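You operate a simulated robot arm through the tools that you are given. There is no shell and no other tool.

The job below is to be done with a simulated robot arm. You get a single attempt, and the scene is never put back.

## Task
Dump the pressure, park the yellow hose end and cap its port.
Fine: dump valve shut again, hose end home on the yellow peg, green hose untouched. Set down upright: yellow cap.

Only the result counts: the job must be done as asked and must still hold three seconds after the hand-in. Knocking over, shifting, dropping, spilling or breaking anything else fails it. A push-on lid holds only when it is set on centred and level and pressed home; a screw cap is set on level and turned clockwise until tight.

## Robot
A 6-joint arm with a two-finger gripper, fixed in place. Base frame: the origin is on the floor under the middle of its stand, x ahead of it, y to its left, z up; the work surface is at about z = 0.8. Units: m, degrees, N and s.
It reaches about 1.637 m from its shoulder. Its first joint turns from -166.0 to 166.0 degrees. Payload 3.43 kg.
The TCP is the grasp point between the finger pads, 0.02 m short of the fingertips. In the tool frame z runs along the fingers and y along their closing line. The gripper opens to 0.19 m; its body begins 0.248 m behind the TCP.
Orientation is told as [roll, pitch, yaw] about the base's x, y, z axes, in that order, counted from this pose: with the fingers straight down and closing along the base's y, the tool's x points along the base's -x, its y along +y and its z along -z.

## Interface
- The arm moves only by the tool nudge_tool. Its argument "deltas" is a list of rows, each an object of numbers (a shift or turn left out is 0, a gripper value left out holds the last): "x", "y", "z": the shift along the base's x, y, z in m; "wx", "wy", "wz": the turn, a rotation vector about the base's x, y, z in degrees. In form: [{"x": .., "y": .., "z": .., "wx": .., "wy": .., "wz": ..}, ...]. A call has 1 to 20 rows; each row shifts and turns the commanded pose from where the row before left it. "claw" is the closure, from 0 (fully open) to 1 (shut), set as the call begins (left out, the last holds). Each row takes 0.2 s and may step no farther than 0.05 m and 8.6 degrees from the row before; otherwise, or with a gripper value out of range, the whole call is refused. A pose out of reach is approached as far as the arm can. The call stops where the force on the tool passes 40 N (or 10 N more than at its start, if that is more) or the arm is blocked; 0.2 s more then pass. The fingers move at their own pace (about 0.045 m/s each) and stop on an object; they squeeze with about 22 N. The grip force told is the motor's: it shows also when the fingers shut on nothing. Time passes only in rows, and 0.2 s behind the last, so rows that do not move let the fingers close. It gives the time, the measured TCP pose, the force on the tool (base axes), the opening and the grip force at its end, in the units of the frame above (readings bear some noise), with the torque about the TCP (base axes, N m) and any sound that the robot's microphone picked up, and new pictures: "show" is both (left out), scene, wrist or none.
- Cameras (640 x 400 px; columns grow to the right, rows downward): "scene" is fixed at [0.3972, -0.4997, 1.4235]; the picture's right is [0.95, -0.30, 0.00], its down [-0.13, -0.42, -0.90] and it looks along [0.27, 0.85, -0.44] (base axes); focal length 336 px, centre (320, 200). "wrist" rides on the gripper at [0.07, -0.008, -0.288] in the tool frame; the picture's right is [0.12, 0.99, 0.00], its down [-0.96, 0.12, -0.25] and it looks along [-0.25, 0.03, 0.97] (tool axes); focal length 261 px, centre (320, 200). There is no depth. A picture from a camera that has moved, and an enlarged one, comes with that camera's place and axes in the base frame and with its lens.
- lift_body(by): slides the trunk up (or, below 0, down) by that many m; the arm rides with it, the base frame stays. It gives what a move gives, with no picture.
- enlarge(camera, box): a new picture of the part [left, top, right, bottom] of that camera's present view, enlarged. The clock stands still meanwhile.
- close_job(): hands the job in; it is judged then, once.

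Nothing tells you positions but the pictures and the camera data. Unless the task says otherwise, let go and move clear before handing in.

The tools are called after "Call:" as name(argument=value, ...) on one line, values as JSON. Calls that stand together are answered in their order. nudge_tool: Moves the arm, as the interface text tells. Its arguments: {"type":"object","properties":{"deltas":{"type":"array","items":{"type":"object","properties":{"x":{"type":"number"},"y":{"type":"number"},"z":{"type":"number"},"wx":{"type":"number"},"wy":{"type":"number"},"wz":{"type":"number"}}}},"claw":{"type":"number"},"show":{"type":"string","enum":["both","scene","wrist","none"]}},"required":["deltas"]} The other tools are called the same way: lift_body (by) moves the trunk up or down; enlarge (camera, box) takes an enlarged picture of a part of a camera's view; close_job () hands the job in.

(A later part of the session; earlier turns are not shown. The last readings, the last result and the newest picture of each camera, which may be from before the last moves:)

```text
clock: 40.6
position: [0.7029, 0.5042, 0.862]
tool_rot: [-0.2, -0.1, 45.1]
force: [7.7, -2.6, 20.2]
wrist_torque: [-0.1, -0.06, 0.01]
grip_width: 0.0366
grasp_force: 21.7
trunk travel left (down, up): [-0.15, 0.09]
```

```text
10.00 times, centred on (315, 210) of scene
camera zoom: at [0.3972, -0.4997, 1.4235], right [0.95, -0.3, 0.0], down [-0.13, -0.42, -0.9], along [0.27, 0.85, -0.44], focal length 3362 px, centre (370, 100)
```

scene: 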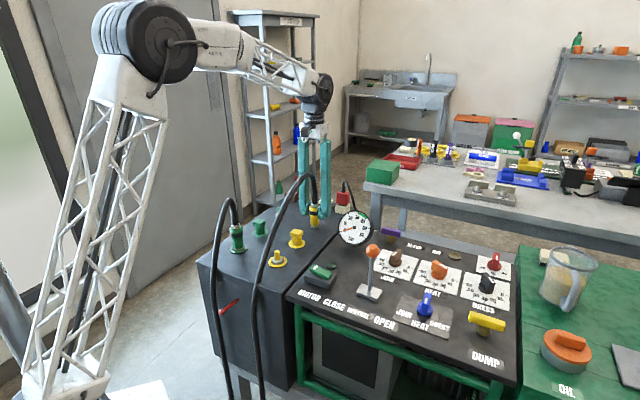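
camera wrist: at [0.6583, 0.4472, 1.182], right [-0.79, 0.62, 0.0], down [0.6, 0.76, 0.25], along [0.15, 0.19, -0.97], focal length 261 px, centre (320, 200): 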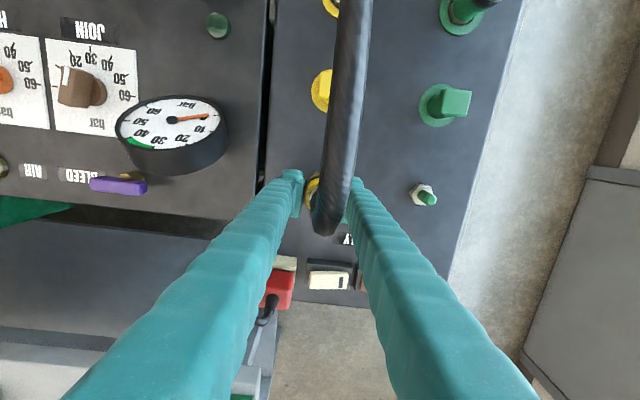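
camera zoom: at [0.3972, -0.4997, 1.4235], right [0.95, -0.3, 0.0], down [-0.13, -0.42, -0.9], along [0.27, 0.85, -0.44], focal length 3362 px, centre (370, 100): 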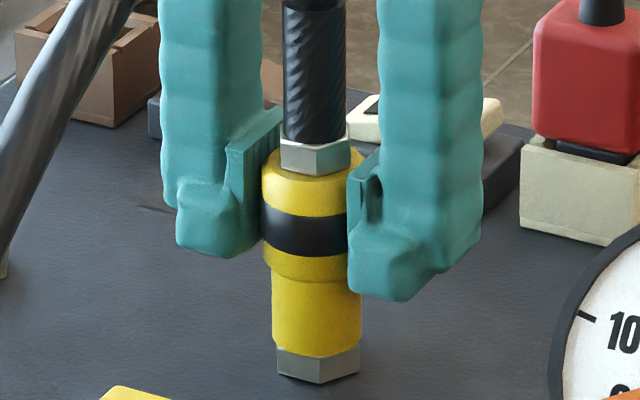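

It is seated on the peg's hex with 20 N. I relax the push slightly, then open the fingers.

Call:
nudge_tool(deltas=[{"z": 0.0015}, {}], claw=1.0, show="none")

Call:
nudge_tool(deltas=[{}, {}, {}], claw=0.58, show="both")

Call:
enlarge(camera="scene", box=[280, 150, 340, 230])

```text
clock: 41.2
position: [0.7, 0.5045, 0.8622]
tool_rot: [0.0, 0.1, 45.2]
force: [0.5, -0.5, 0.1]
wrist_torque: [0.03, -0.01, -0.03]
grip_width: 0.0368
grasp_force: 21.7
trunk travel left (down, up): [-0.15, 0.09]
```

```text
clock: 42.0
position: [0.7026, 0.5041, 0.8637]
tool_rot: [0.0, 0.0, 45.1]
force: [-0.2, -0.9, 0.2]
wrist_torque: [-0.01, 0.04, 0.03]
grip_width: 0.0798
grasp_force: 0.1
trunk travel left (down, up): [-0.15, 0.09]
camera wrist: at [0.6587, 0.4488, 1.1518], right [-0.79, 0.62, 0.0], down [0.6, 0.76, 0.25], along [0.15, 0.19, -0.97], focal length 261 px, centre (320, 200)
```

scene: 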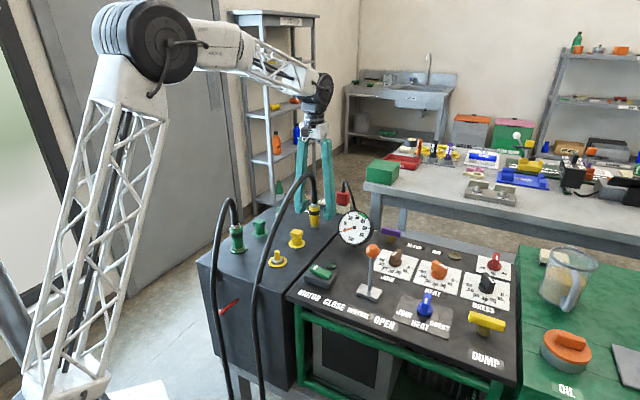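
wrist: 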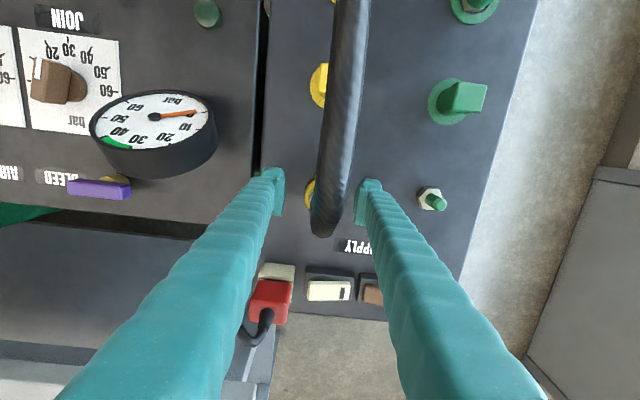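

```text
5.00 times, centred on (310, 190) of scene
camera zoom: at [0.3972, -0.4997, 1.4235], right [0.95, -0.3, 0.0], down [-0.13, -0.42, -0.9], along [0.27, 0.85, -0.44], focal length 1681 px, centre (370, 250)
```

zoom: 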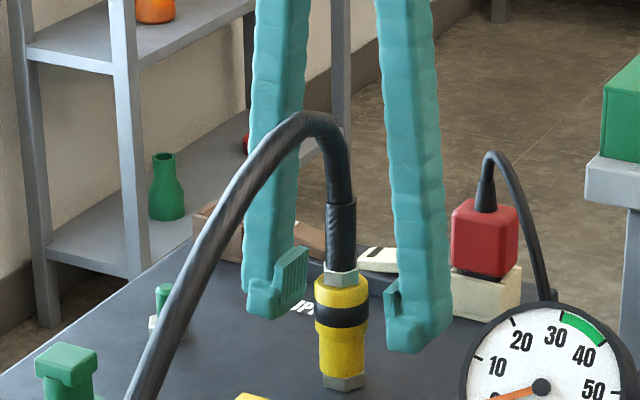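

The hose end stays home on the peg. I rise straight up clear of the hose and look at how it lies over the cap and port.

Call:
nudge_tool(deltas=[{"z": 0.03}, {"z": 0.045}, {"z": 0.05}, {"z": 0.05}, {"z": 0.05}, {"z": 0.05}, {}], claw=0.58, show="both")

Call:
enlarge(camera="scene", box=[230, 150, 350, 280])

Call:
enlarge(camera="wrist", box=[240, 0, 420, 220])

```text
clock: 43.6
position: [0.7011, 0.5055, 1.1377]
tool_rot: [0.0, 0.0, 45.2]
force: [-0.3, 0.1, -0.6]
wrist_torque: [-0.02, 0.03, 0.0]
grip_width: 0.08
grasp_force: 0.0
trunk travel left (down, up): [-0.15, 0.09]
camera wrist: at [0.6589, 0.4499, 1.4274], right [-0.79, 0.62, 0.0], down [0.6, 0.76, 0.25], along [0.15, 0.19, -0.97], focal length 261 px, centre (320, 200)
```

scene: 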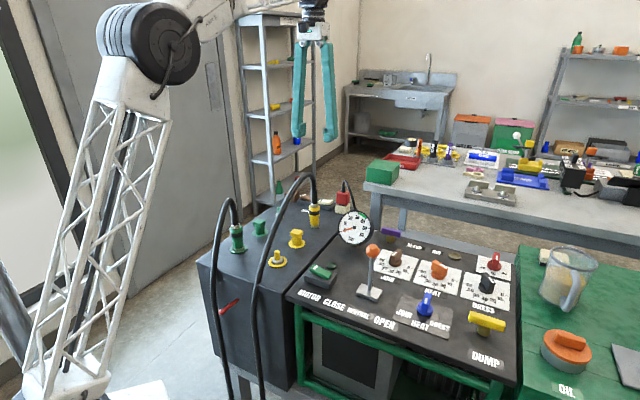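
wrist: 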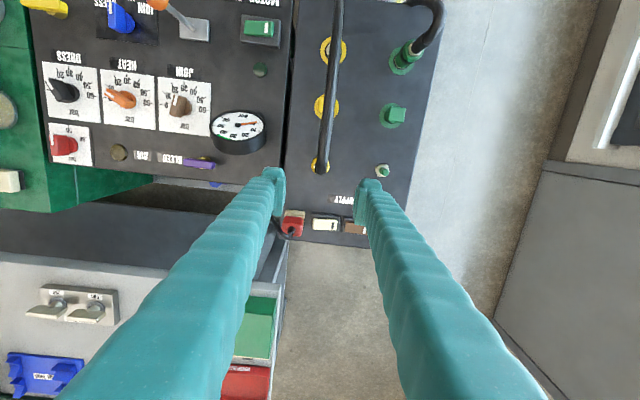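

```text
3.08 times, centred on (290, 215) of scene
camera zoom: at [0.3972, -0.4997, 1.4235], right [0.95, -0.3, 0.0], down [-0.13, -0.42, -0.9], along [0.27, 0.85, -0.44], focal length 1035 px, centre (412, 154)
```

zoom: 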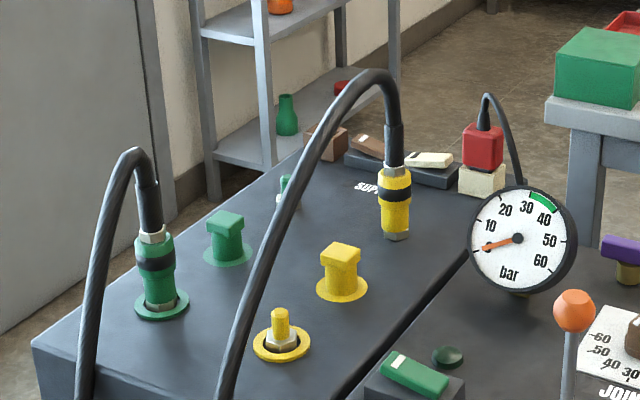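

```text
1.82 times, centred on (330, 110) of wrist
camera zoom: at [0.6589, 0.4499, 1.4274], right [-0.79, 0.62, 0.0], down [0.6, 0.76, 0.25], along [0.15, 0.19, -0.97], focal length 474 px, centre (302, 364)
```

zoom: 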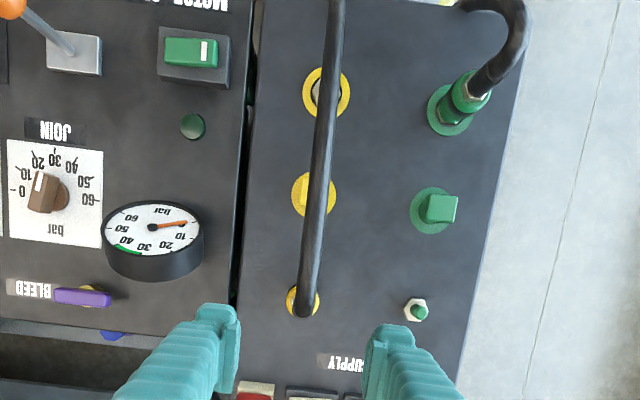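

The hose rises over the cap at about z 1.02 and over the port at about 0.955, all in the one vertical plane, so I can straddle it. I move above the cap and come down with the hose between the fingers.

Call:
nudge_tool(deltas=[{"x": -0.0295, "y": -0.03}, {"x": -0.0295, "y": -0.03}, {"x": -0.0288, "y": -0.03}, {}, {"z": -0.04}, {"z": -0.04}, {"z": -0.04}, {"z": -0.04}, {"z": -0.04}, {"z": -0.03}, {}, {}], claw=0.58, show="both")

Call:
enlarge(camera="wrist", box=[260, 110, 380, 230])

Call:
enlarge(camera="scene", box=[250, 180, 340, 270])

```text
clock: 46.2
position: [0.6154, 0.4142, 0.9067]
tool_rot: [-0.1, 0.0, 45.1]
force: [-0.2, 0.1, 0.0]
wrist_torque: [-0.01, 0.03, 0.01]
grip_width: 0.0798
grasp_force: 0.1
trunk travel left (down, up): [-0.15, 0.09]
camera wrist: at [0.5717, 0.359, 1.1955], right [-0.79, 0.62, 0.0], down [0.6, 0.76, 0.25], along [0.15, 0.19, -0.97], focal length 261 px, centre (320, 200)
```

scene: 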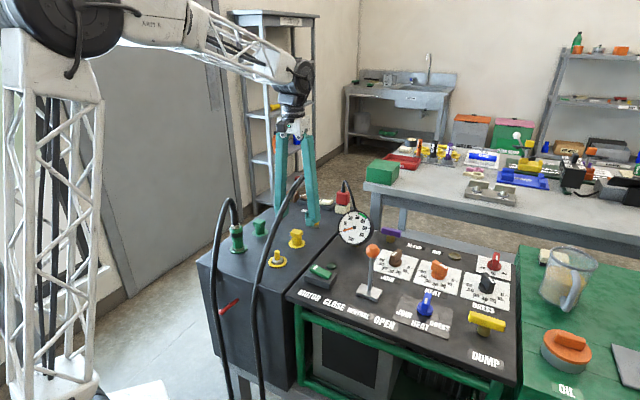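
wrist: 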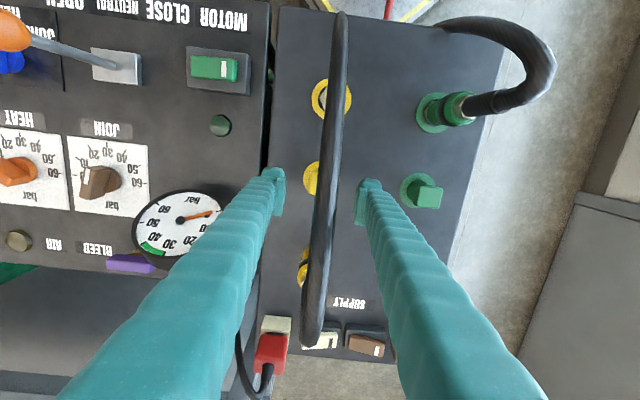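

```text
3.33 times, centred on (320, 170) of wrist
camera zoom: at [0.5717, 0.359, 1.1955], right [-0.79, 0.62, 0.0], down [0.6, 0.76, 0.25], along [0.15, 0.19, -0.97], focal length 869 px, centre (320, 300)
```

zoom: 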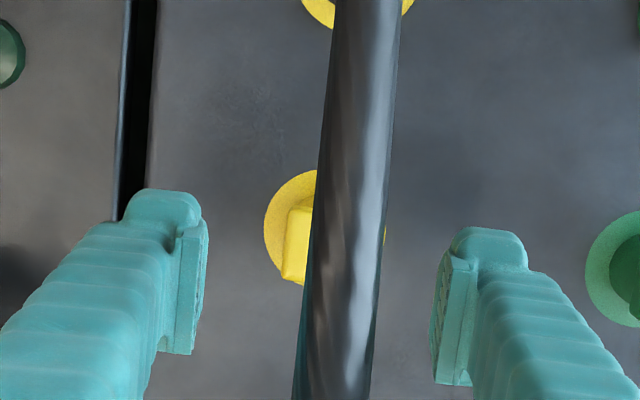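

```text
4.44 times, centred on (295, 225) of scene
camera zoom: at [0.3972, -0.4997, 1.4235], right [0.95, -0.3, 0.0], down [-0.13, -0.42, -0.9], along [0.27, 0.85, -0.44], focal length 1494 px, centre (431, 89)
```

zoom: 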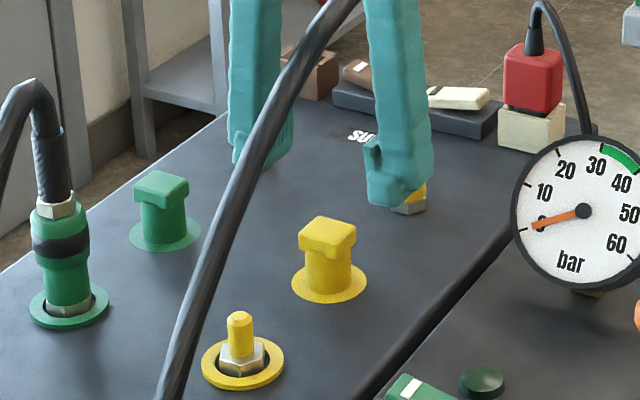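

The cap is 2.5 mm off my axis along the closing line. I shift and lower onto the cap head.

Call:
nudge_tool(deltas=[{"x": -0.0021, "y": 0.0016}, {"z": -0.02}, {"z": -0.02}, {"z": -0.01}, {"z": -0.008}, {}, {}], claw=0.64, show="both")

Call:
enlarge(camera="wrist", box=[260, 110, 380, 230])

Call:
enlarge(camera="scene", box=[270, 200, 330, 260])

```text
clock: 47.8
position: [0.612, 0.416, 0.8489]
tool_rot: [0.0, 0.0, 45.0]
force: [-0.1, -0.7, -0.4]
wrist_torque: [0.03, 0.02, -0.04]
grip_width: 0.0683
grasp_force: 0.0
trunk travel left (down, up): [-0.15, 0.09]
camera wrist: at [0.5686, 0.361, 1.1383], right [-0.79, 0.62, 0.0], down [0.6, 0.76, 0.25], along [0.15, 0.19, -0.97], focal length 261 px, centre (320, 200)
```

scene: 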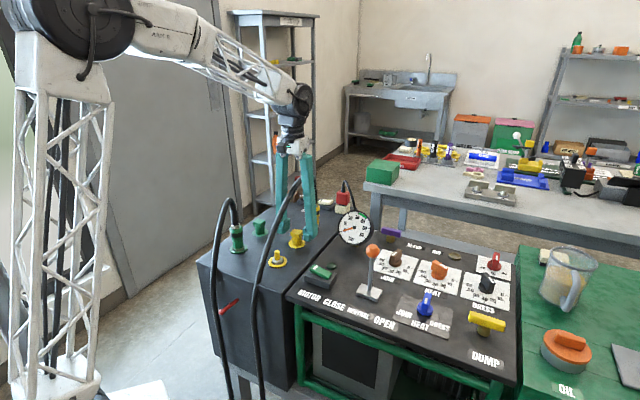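
wrist: 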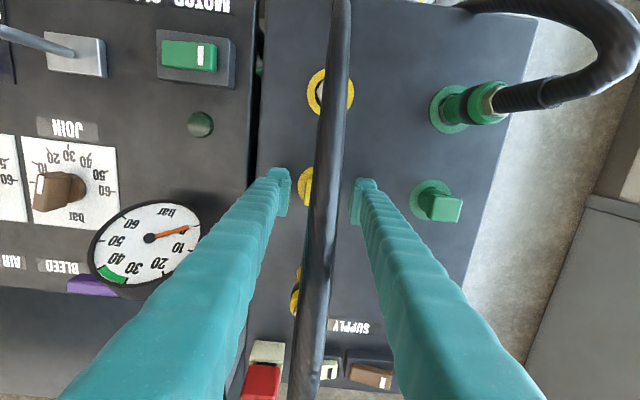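

```text
3.33 times, centred on (320, 170) of wrist
camera zoom: at [0.5686, 0.361, 1.1383], right [-0.79, 0.62, 0.0], down [0.6, 0.76, 0.25], along [0.15, 0.19, -0.97], focal length 869 px, centre (320, 300)
```

zoom: 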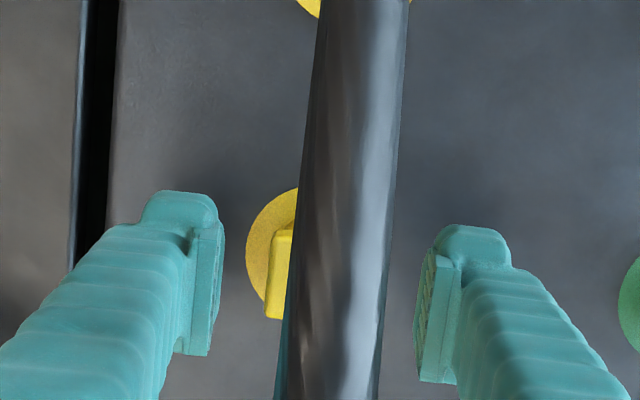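

```text
6.67 times, centred on (300, 230) of scene
camera zoom: at [0.3972, -0.4997, 1.4235], right [0.95, -0.3, 0.0], down [-0.13, -0.42, -0.9], along [0.27, 0.85, -0.44], focal length 2242 px, centre (453, 0)
```

zoom: 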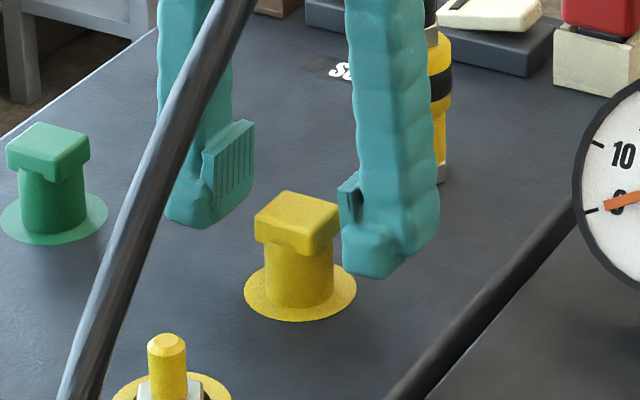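

The fingers are centred on the cap head across the closing line and about 2 mm deep along it. I trim that, lower 5 mm and close.

Call:
nudge_tool(deltas=[{"x": -0.0013, "y": -0.0013, "z": -0.004}, {}, {}], claw=0.64, show="none")

Call:
nudge_tool(deltas=[{}, {}, {}, {}, {}], claw=1.0, show="both")

Call:
enlarge(camera="wrist", box=[260, 110, 380, 230])

Call:
enlarge(camera="scene", box=[270, 200, 330, 260])

```text
clock: 48.6
position: [0.6096, 0.4144, 0.8459]
tool_rot: [0.0, -0.1, 45.1]
force: [0.1, -0.1, -0.4]
wrist_torque: [-0.04, -0.02, -0.01]
grip_width: 0.0686
grasp_force: 0.1
trunk travel left (down, up): [-0.15, 0.09]
```

```text
clock: 49.8
position: [0.6099, 0.4147, 0.846]
tool_rot: [-0.1, 0.0, 45.1]
force: [-0.5, -0.2, -0.4]
wrist_torque: [0.0, 0.02, 0.0]
grip_width: 0.0323
grasp_force: 22.2
trunk travel left (down, up): [-0.15, 0.09]
camera wrist: at [0.5668, 0.3592, 1.1348], right [-0.79, 0.62, 0.0], down [0.6, 0.76, 0.25], along [0.15, 0.19, -0.97], focal length 261 px, centre (320, 200)
```

scene: 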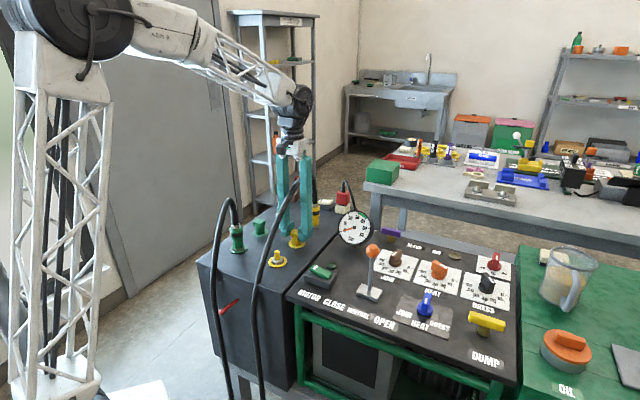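
wrist: 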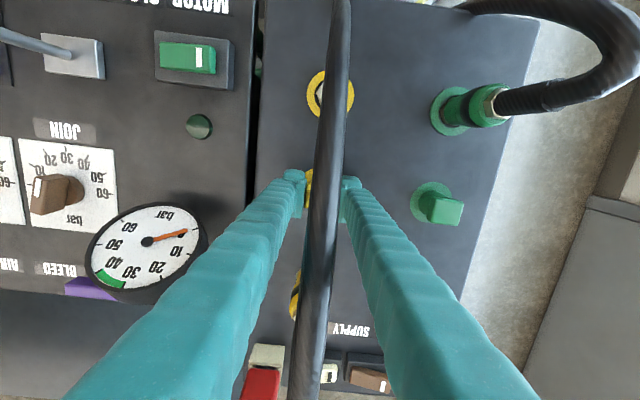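

```text
3.33 times, centred on (320, 170) of wrist
camera zoom: at [0.5668, 0.3592, 1.1348], right [-0.79, 0.62, 0.0], down [0.6, 0.76, 0.25], along [0.15, 0.19, -0.97], focal length 869 px, centre (320, 300)
```

zoom: 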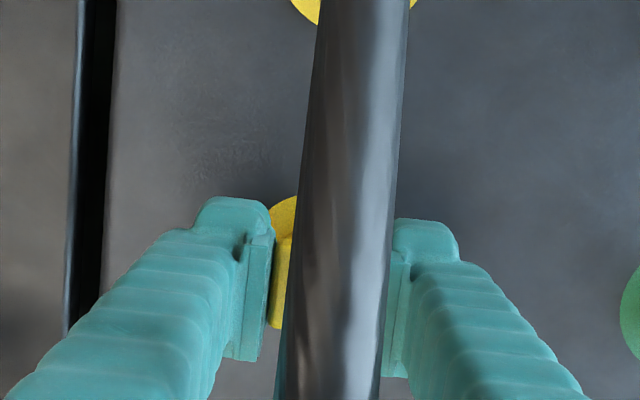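

```text
6.67 times, centred on (300, 230) of scene
camera zoom: at [0.3972, -0.4997, 1.4235], right [0.95, -0.3, 0.0], down [-0.13, -0.42, -0.9], along [0.27, 0.85, -0.44], focal length 2242 px, centre (453, 0)
```

zoom: 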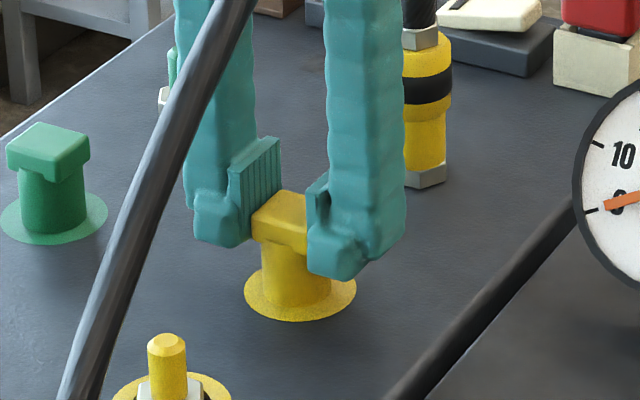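

The cap head is gripped at 32 mm. I lift gently to see whether it pulls off straight.

Call:
nudge_tool(deltas=[{"z": 0.003}, {"z": 0.004}, {"z": 0.005}, {}], claw=1.0, show="scene")

Call:
enlarge(camera="scene", box=[270, 200, 330, 260])

```text
clock: 50.8
position: [0.6111, 0.4156, 0.8603]
tool_rot: [0.0, 0.0, 45.1]
force: [-0.4, 0.1, -0.9]
wrist_torque: [0.0, 0.01, 0.03]
grip_width: 0.0322
grasp_force: 22.0
trunk travel left (down, up): [-0.15, 0.09]
```

scene: 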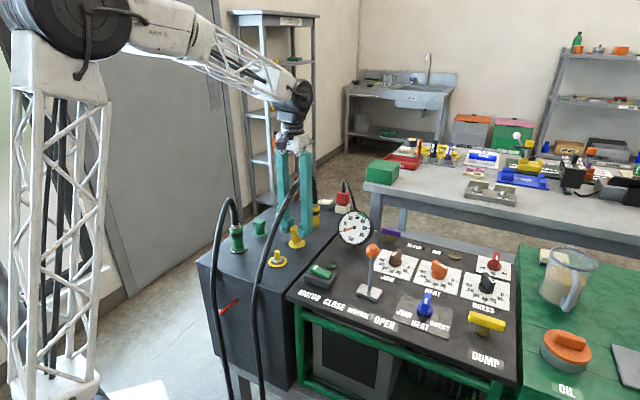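

```text
6.67 times, centred on (300, 230) of scene
camera zoom: at [0.3972, -0.4997, 1.4235], right [0.95, -0.3, 0.0], down [-0.13, -0.42, -0.9], along [0.27, 0.85, -0.44], focal length 2242 px, centre (453, 0)
```

zoom: 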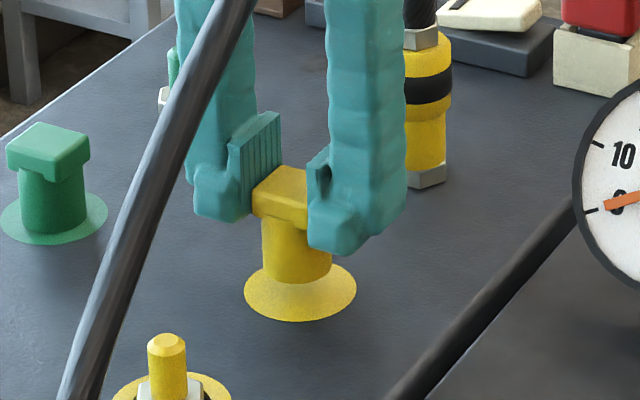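

The cap lifts freely; it was just standing on a painted disc. I raise it so its bottom clears the port stub, staying below the hose, and move toward the port.

Call:
nudge_tool(deltas=[{"z": 0.015}, {"z": 0.015}, {"z": 0.013}, {}, {"x": -0.02, "y": -0.0205}, {"x": -0.02, "y": -0.0205}, {"x": -0.0195, "y": -0.02}, {}, {}], claw=1.0, show="both")

Call:
enlarge(camera="scene", box=[240, 180, 330, 280])

Call:
enlarge(camera="wrist", box=[260, 110, 380, 230])

```text
clock: 52.8
position: [0.5539, 0.3529, 0.9002]
tool_rot: [0.0, -0.1, 45.3]
force: [0.0, 0.0, -0.6]
wrist_torque: [-0.02, 0.0, 0.02]
grip_width: 0.0323
grasp_force: 22.3
trunk travel left (down, up): [-0.15, 0.09]
camera wrist: at [0.5099, 0.2969, 1.1888], right [-0.79, 0.62, 0.0], down [0.6, 0.76, 0.25], along [0.15, 0.19, -0.97], focal length 261 px, centre (320, 200)
```

scene: 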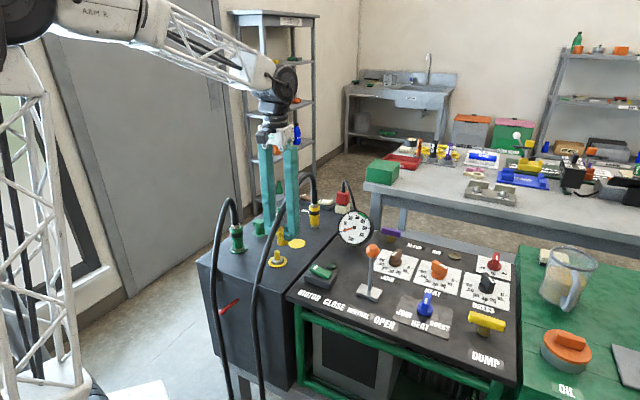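
wrist: 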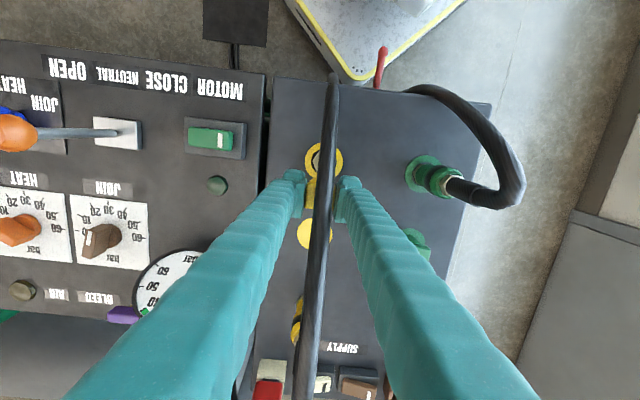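

```text
4.00 times, centred on (285, 230) of scene
camera zoom: at [0.3972, -0.4997, 1.4235], right [0.95, -0.3, 0.0], down [-0.13, -0.42, -0.9], along [0.27, 0.85, -0.44], focal length 1345 px, centre (460, 80)
```

zoom: 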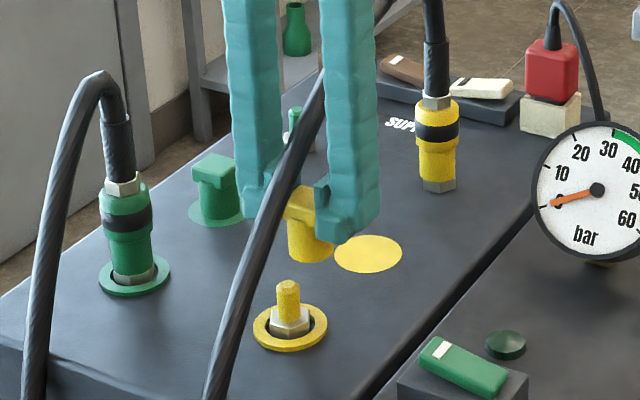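

```text
3.33 times, centred on (320, 170) of wrist
camera zoom: at [0.5099, 0.2969, 1.1888], right [-0.79, 0.62, 0.0], down [0.6, 0.76, 0.25], along [0.15, 0.19, -0.97], focal length 869 px, centre (320, 300)
```

zoom: 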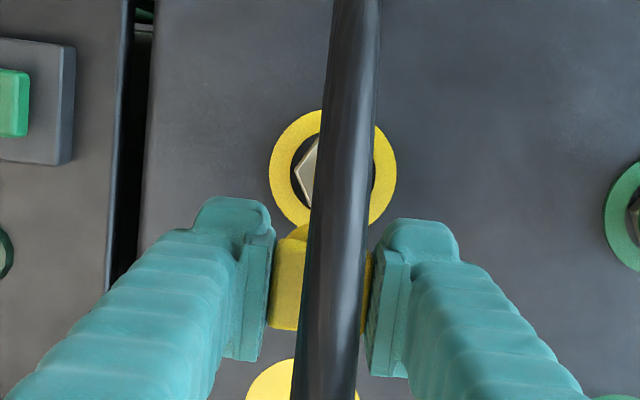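

The port ring measures (0.532, 0.335) again; I need about (−22, −18) mm more. I move there in small steps.

Call:
nudge_tool(deltas=[{"x": -0.008, "y": -0.0065}, {"x": -0.008, "y": -0.006}, {"x": -0.006, "y": -0.0055}, {}, {}], claw=1.0, show="both")

Call:
enlarge(camera="scene", box=[250, 210, 310, 275])

Call:
enlarge(camera="wrist", box=[280, 140, 360, 220])

```text
clock: 54.0
position: [0.5291, 0.3357, 0.9015]
tool_rot: [0.0, 0.0, 45.0]
force: [0.1, 0.9, -0.4]
wrist_torque: [0.03, 0.04, -0.01]
grip_width: 0.0325
grasp_force: 22.5
trunk travel left (down, up): [-0.15, 0.09]
camera wrist: at [0.4853, 0.279, 1.1895], right [-0.79, 0.62, 0.0], down [0.6, 0.76, 0.25], along [0.15, 0.19, -0.97], focal length 261 px, centre (320, 200)
```

scene: 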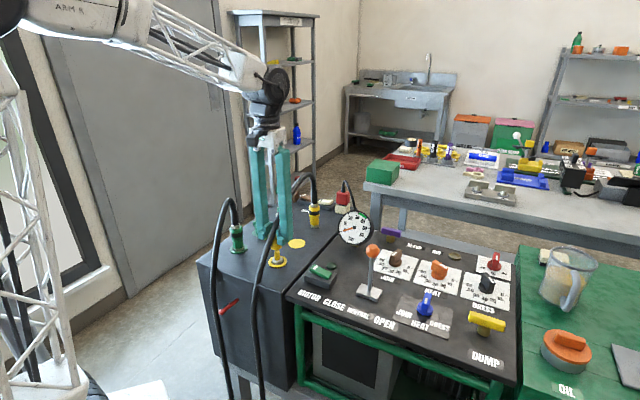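
wrist: 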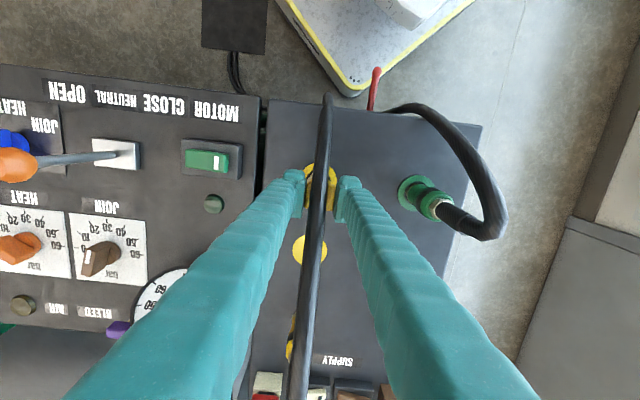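

```text
6.15 times, centred on (280, 242) of scene
camera zoom: at [0.3972, -0.4997, 1.4235], right [0.95, -0.3, 0.0], down [-0.13, -0.42, -0.9], along [0.27, 0.85, -0.44], focal length 2069 px, centre (566, -62)
```

zoom: 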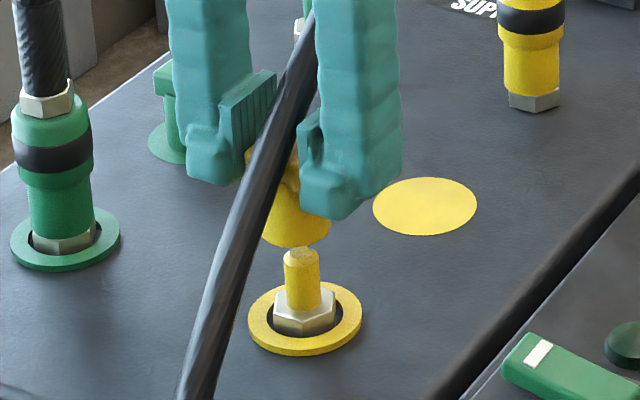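

```text
5.00 times, centred on (320, 180) of wrist
camera zoom: at [0.4853, 0.279, 1.1895], right [-0.79, 0.62, 0.0], down [0.6, 0.76, 0.25], along [0.15, 0.19, -0.97], focal length 1303 px, centre (320, 300)
```

zoom: 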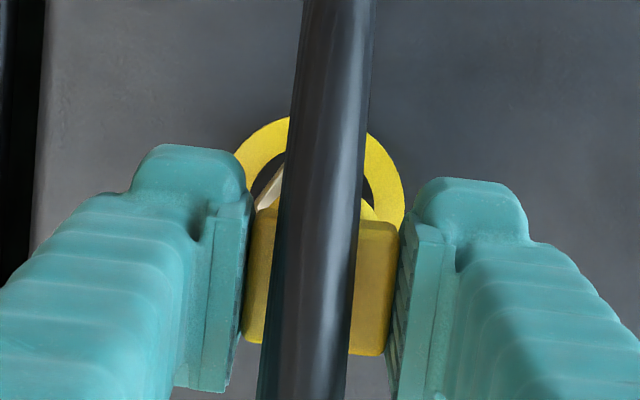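

The scene view shows the cap about 3 mm left of the stub, and my coordinates agree. I shift (+2.7, −0.7) mm and re-check.

Call:
nudge_tool(deltas=[{"x": 0.0027, "y": -0.0007}, {}, {}], claw=1.0, show="wrist")

Call:
enlarge(camera="scene", box=[260, 230, 300, 270])

Call:
enlarge(camera="wrist", box=[280, 140, 360, 220])

```text
clock: 54.8
position: [0.5319, 0.3342, 0.9014]
tool_rot: [0.0, -0.1, 45.0]
force: [-0.3, 0.3, 0.2]
wrist_torque: [-0.01, 0.01, 0.05]
grip_width: 0.0322
grasp_force: 21.5
trunk travel left (down, up): [-0.15, 0.09]
camera wrist: at [0.4885, 0.2786, 1.1898], right [-0.79, 0.62, 0.0], down [0.6, 0.76, 0.25], along [0.15, 0.19, -0.97], focal length 261 px, centre (320, 200)
```

wrist: 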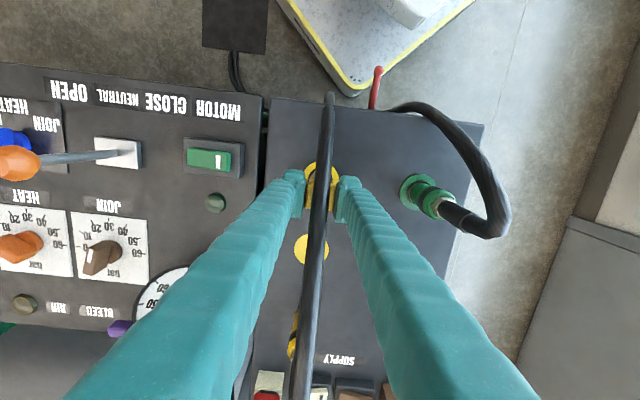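

```text
10.00 times, centred on (280, 250) of scene
camera zoom: at [0.3972, -0.4997, 1.4235], right [0.95, -0.3, 0.0], down [-0.13, -0.42, -0.9], along [0.27, 0.85, -0.44], focal length 3362 px, centre (720, -300)
```

zoom: 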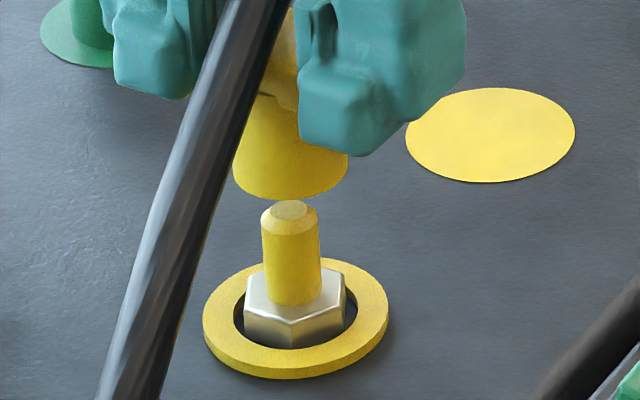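

```text
5.00 times, centred on (320, 180) of wrist
camera zoom: at [0.4885, 0.2786, 1.1898], right [-0.79, 0.62, 0.0], down [0.6, 0.76, 0.25], along [0.15, 0.19, -0.97], focal length 1303 px, centre (320, 300)
```

zoom: 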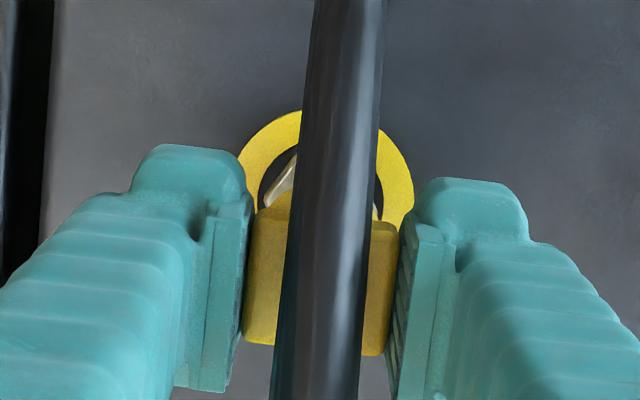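

Cap and stub are now aligned in both views (within half a millimetre). I lower gently until the stub enters the cap.

Call:
nudge_tool(deltas=[{"z": -0.004}, {"z": -0.004}, {}, {}], claw=1.0, show="wrist")

Call:
enlarge(camera="scene", box=[260, 230, 300, 270])

Call:
enlarge(camera="wrist", box=[280, 140, 360, 220])

```text
clock: 55.8
position: [0.5315, 0.3348, 0.8942]
tool_rot: [0.0, 0.0, 45.1]
force: [0.6, -0.3, -0.3]
wrist_torque: [0.0, -0.01, 0.0]
grip_width: 0.0321
grasp_force: 22.1
trunk travel left (down, up): [-0.15, 0.09]
camera wrist: at [0.4879, 0.2783, 1.1826], right [-0.79, 0.62, 0.0], down [0.6, 0.76, 0.25], along [0.15, 0.19, -0.97], focal length 261 px, centre (320, 200)
```

wrist: 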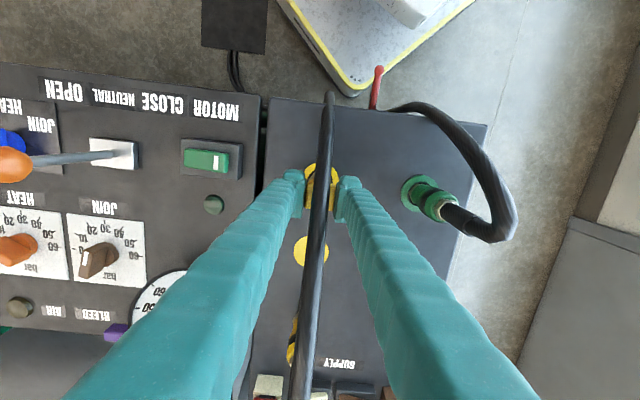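

```text
10.00 times, centred on (280, 250) of scene
camera zoom: at [0.3972, -0.4997, 1.4235], right [0.95, -0.3, 0.0], down [-0.13, -0.42, -0.9], along [0.27, 0.85, -0.44], focal length 3362 px, centre (720, -300)
```

zoom: 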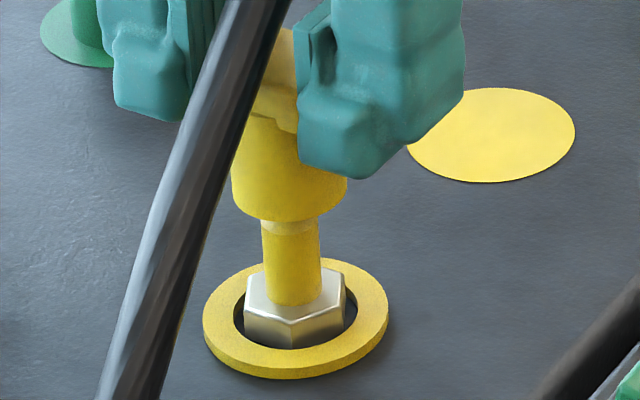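

```text
5.00 times, centred on (320, 180) of wrist
camera zoom: at [0.4879, 0.2783, 1.1826], right [-0.79, 0.62, 0.0], down [0.6, 0.76, 0.25], along [0.15, 0.19, -0.97], focal length 1303 px, centre (320, 300)
```

zoom: 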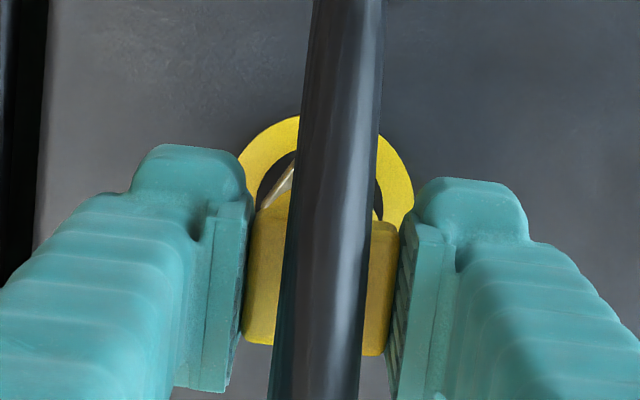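

Still aligned, with the cap bottom 5 mm above the stub tip. I lower on in small steps, watching for contact.

Call:
nudge_tool(deltas=[{"z": -0.003}, {"z": -0.003}, {"z": -0.003}, {"z": -0.002}, {}], claw=1.0, show="wrist")

Call:
enlarge(camera="scene", box=[260, 230, 300, 270])

```text
clock: 57.0
position: [0.5311, 0.3343, 0.8808]
tool_rot: [0.0, 0.0, 45.2]
force: [-0.4, -0.4, 0.8]
wrist_torque: [-0.05, 0.0, 0.01]
grip_width: 0.0324
grasp_force: 22.0
trunk travel left (down, up): [-0.15, 0.09]
camera wrist: at [0.488, 0.2791, 1.1706], right [-0.79, 0.62, 0.0], down [0.6, 0.76, 0.25], along [0.15, 0.19, -0.97], focal length 261 px, centre (320, 200)
```

wrist: 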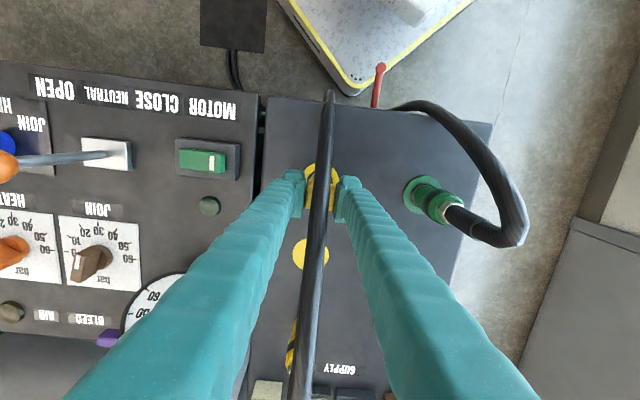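

```text
10.00 times, centred on (280, 250) of scene
camera zoom: at [0.3972, -0.4997, 1.4235], right [0.95, -0.3, 0.0], down [-0.13, -0.42, -0.9], along [0.27, 0.85, -0.44], focal length 3362 px, centre (720, -300)
```

zoom: 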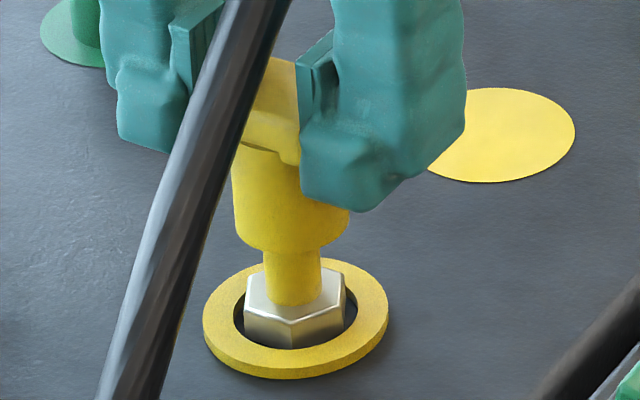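

The stub has entered the cap with no contact force. I keep lowering toward the hex.

Call:
nudge_tool(deltas=[{"z": -0.003}, {"z": -0.003}, {"z": -0.003}, {"z": -0.003}, {"z": -0.003}, {}], claw=1.0, show="wrist")

Call:
enlarge(camera="scene", box=[260, 230, 300, 270])

```text
clock: 58.4
position: [0.5321, 0.3344, 0.8676]
tool_rot: [0.1, 0.1, 45.0]
force: [-2.6, -5.6, 0.7]
wrist_torque: [-0.19, 0.13, -0.04]
grip_width: 0.0323
grasp_force: 22.3
trunk travel left (down, up): [-0.15, 0.09]
camera wrist: at [0.4881, 0.2791, 1.156], right [-0.79, 0.62, 0.0], down [0.6, 0.76, 0.25], along [0.15, 0.19, -0.97], focal length 261 px, centre (320, 200)
```

wrist: 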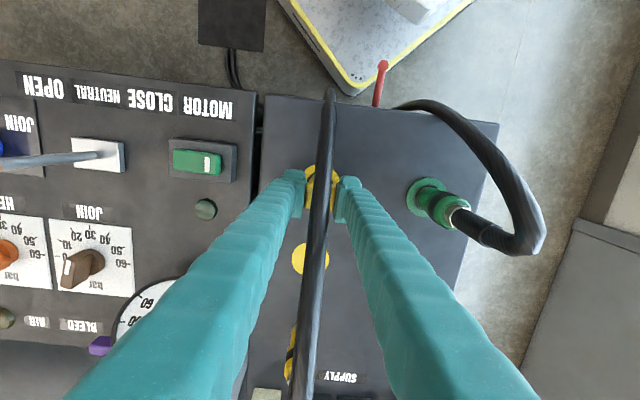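

```text
10.00 times, centred on (280, 250) of scene
camera zoom: at [0.3972, -0.4997, 1.4235], right [0.95, -0.3, 0.0], down [-0.13, -0.42, -0.9], along [0.27, 0.85, -0.44], focal length 3362 px, centre (720, -300)
```

zoom: 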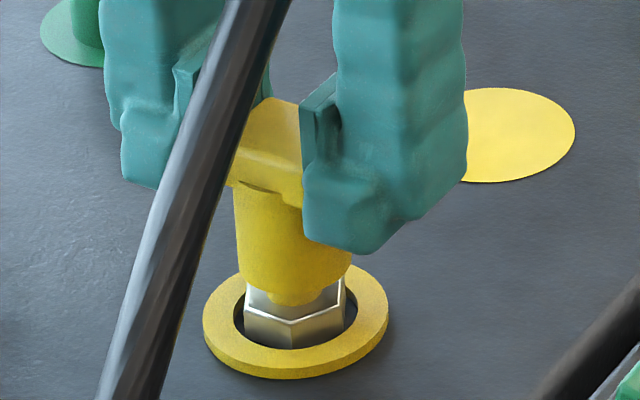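

The cap is nearly down with a slight side load toward −y. I ease 1 mm that way and press down to seat it.

Call:
nudge_tool(deltas=[{"x": -0.0004, "y": -0.0009}, {"z": -0.003}, {"z": -0.002}, {"z": -0.002}, {"z": -0.002}, {}], claw=1.0, show="wrist")

Call:
enlarge(camera="scene", box=[260, 230, 300, 270])

```text
clock: 59.8
position: [0.5307, 0.3346, 0.8585]
tool_rot: [0.0, 0.0, 45.1]
force: [0.3, 1.3, 2.5]
wrist_torque: [0.07, 0.01, 0.02]
grip_width: 0.0325
grasp_force: 21.9
trunk travel left (down, up): [-0.15, 0.09]
camera wrist: at [0.4878, 0.2779, 1.1472], right [-0.79, 0.62, 0.0], down [0.6, 0.76, 0.25], along [0.15, 0.2, -0.97], focal length 261 px, centre (320, 200)
```

wrist: 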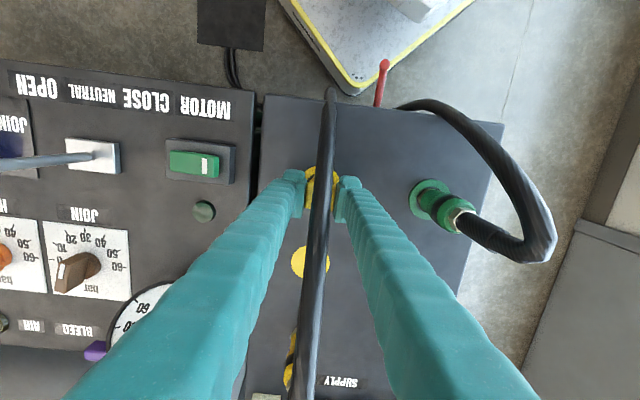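

```text
10.00 times, centred on (280, 250) of scene
camera zoom: at [0.3972, -0.4997, 1.4235], right [0.95, -0.3, 0.0], down [-0.13, -0.42, -0.9], along [0.27, 0.85, -0.44], focal length 3362 px, centre (720, -300)
```

zoom: 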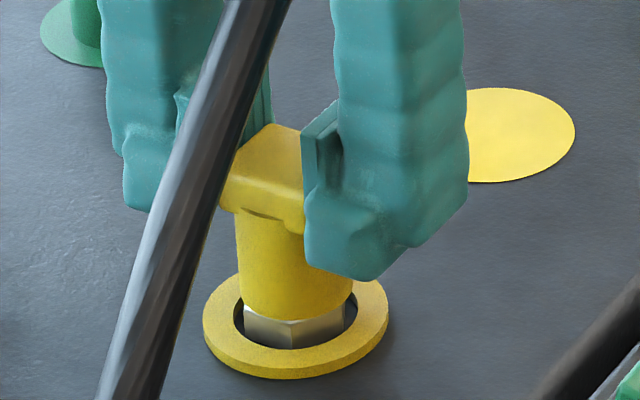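

Contact has just begun at the bottom (2.5 N). I press further for a firm seat.

Call:
nudge_tool(deltas=[{"z": -0.002}, {"z": -0.002}, {"z": -0.002}, {}], claw=1.0, show="wrist")

Call:
enlarge(camera="scene", box=[260, 230, 300, 270])

```text
clock: 60.8
position: [0.5303, 0.3332, 0.8537]
tool_rot: [0.0, 0.0, 45.3]
force: [-1.0, 2.5, 21.2]
wrist_torque: [0.04, 0.06, 0.01]
grip_width: 0.0321
grasp_force: 22.4
trunk travel left (down, up): [-0.15, 0.09]
camera wrist: at [0.4874, 0.2771, 1.1412], right [-0.79, 0.62, 0.0], down [0.6, 0.76, 0.25], along [0.15, 0.2, -0.97], focal length 261 px, centre (320, 200)
```

wrist: 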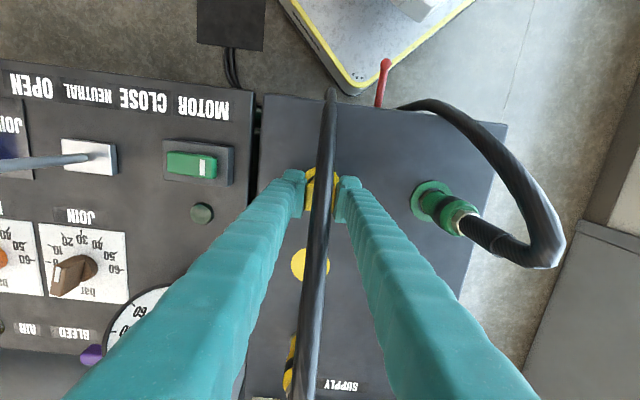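

```text
10.00 times, centred on (280, 250) of scene
camera zoom: at [0.3972, -0.4997, 1.4235], right [0.95, -0.3, 0.0], down [-0.13, -0.42, -0.9], along [0.27, 0.85, -0.44], focal length 3362 px, centre (720, -300)
```

zoom: 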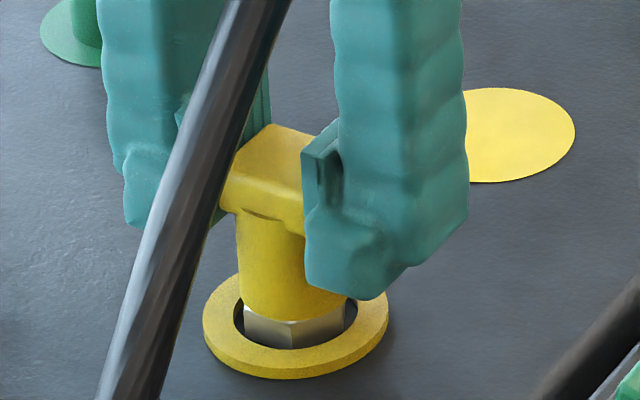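

The cap no longer moves and 21 N is carried straight down, so it is bottomed on the hex. I relax slightly and open the fingers.

Call:
nudge_tool(deltas=[{"z": 0.001}, {}], claw=1.0, show="none")

Call:
nudge_tool(deltas=[{}, {}, {}], claw=0.6, show="both")

Call:
enlarge(camera="scene", box=[255, 215, 305, 270])

Call:
enlarge(camera="wrist", box=[280, 140, 360, 220])

```text
clock: 61.4
position: [0.5319, 0.3332, 0.8524]
tool_rot: [0.0, 0.1, 45.1]
force: [-0.8, 0.4, 3.5]
wrist_torque: [0.0, 0.0, -0.01]
grip_width: 0.0325
grasp_force: 22.0
trunk travel left (down, up): [-0.15, 0.09]
```

```text
clock: 62.2
position: [0.5309, 0.3339, 0.854]
tool_rot: [0.0, 0.0, 45.1]
force: [-0.8, 0.1, 0.0]
wrist_torque: [-0.03, 0.01, -0.02]
grip_width: 0.0759
grasp_force: 0.1
trunk travel left (down, up): [-0.15, 0.09]
camera wrist: at [0.488, 0.2774, 1.1419], right [-0.79, 0.62, 0.0], down [0.6, 0.76, 0.25], along [0.15, 0.19, -0.97], focal length 261 px, centre (320, 200)
```

scene: 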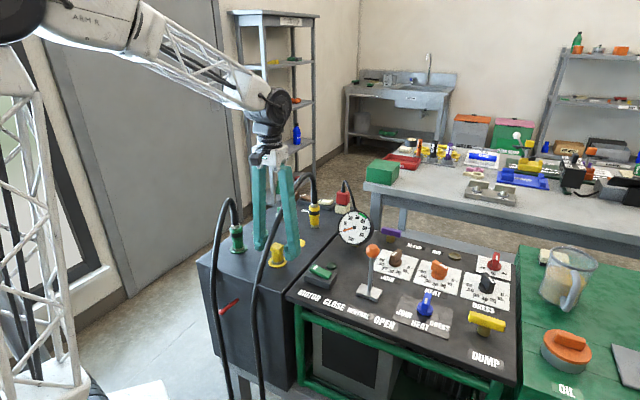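
wrist: 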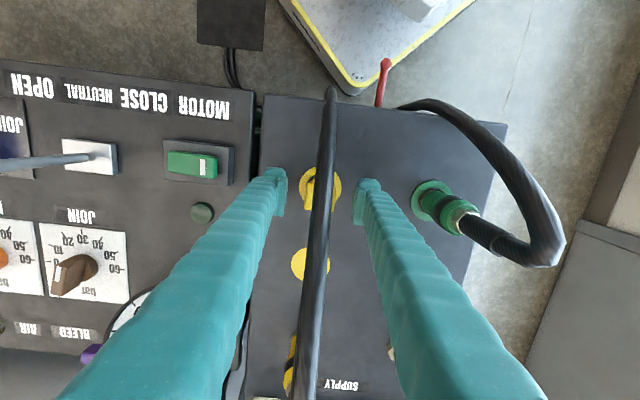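

```text
7.27 times, centred on (280, 242) of scene
camera zoom: at [0.3972, -0.4997, 1.4235], right [0.95, -0.3, 0.0], down [-0.13, -0.42, -0.9], along [0.27, 0.85, -0.44], focal length 2445 px, centre (611, -109)
```

zoom: 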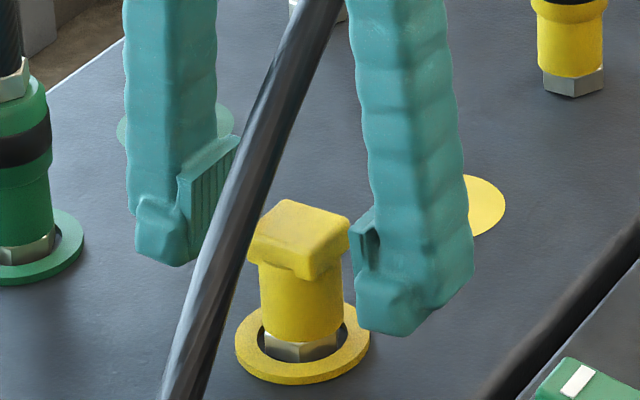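

```text
5.00 times, centred on (320, 180) of wrist
camera zoom: at [0.488, 0.2774, 1.1419], right [-0.79, 0.62, 0.0], down [0.6, 0.76, 0.25], along [0.15, 0.19, -0.97], focal length 1303 px, centre (320, 300)
```

zoom: 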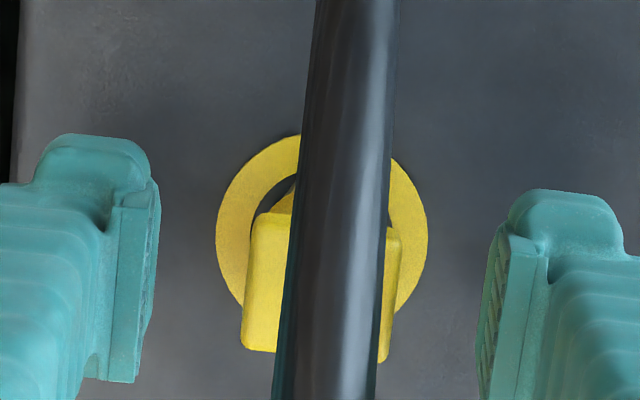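

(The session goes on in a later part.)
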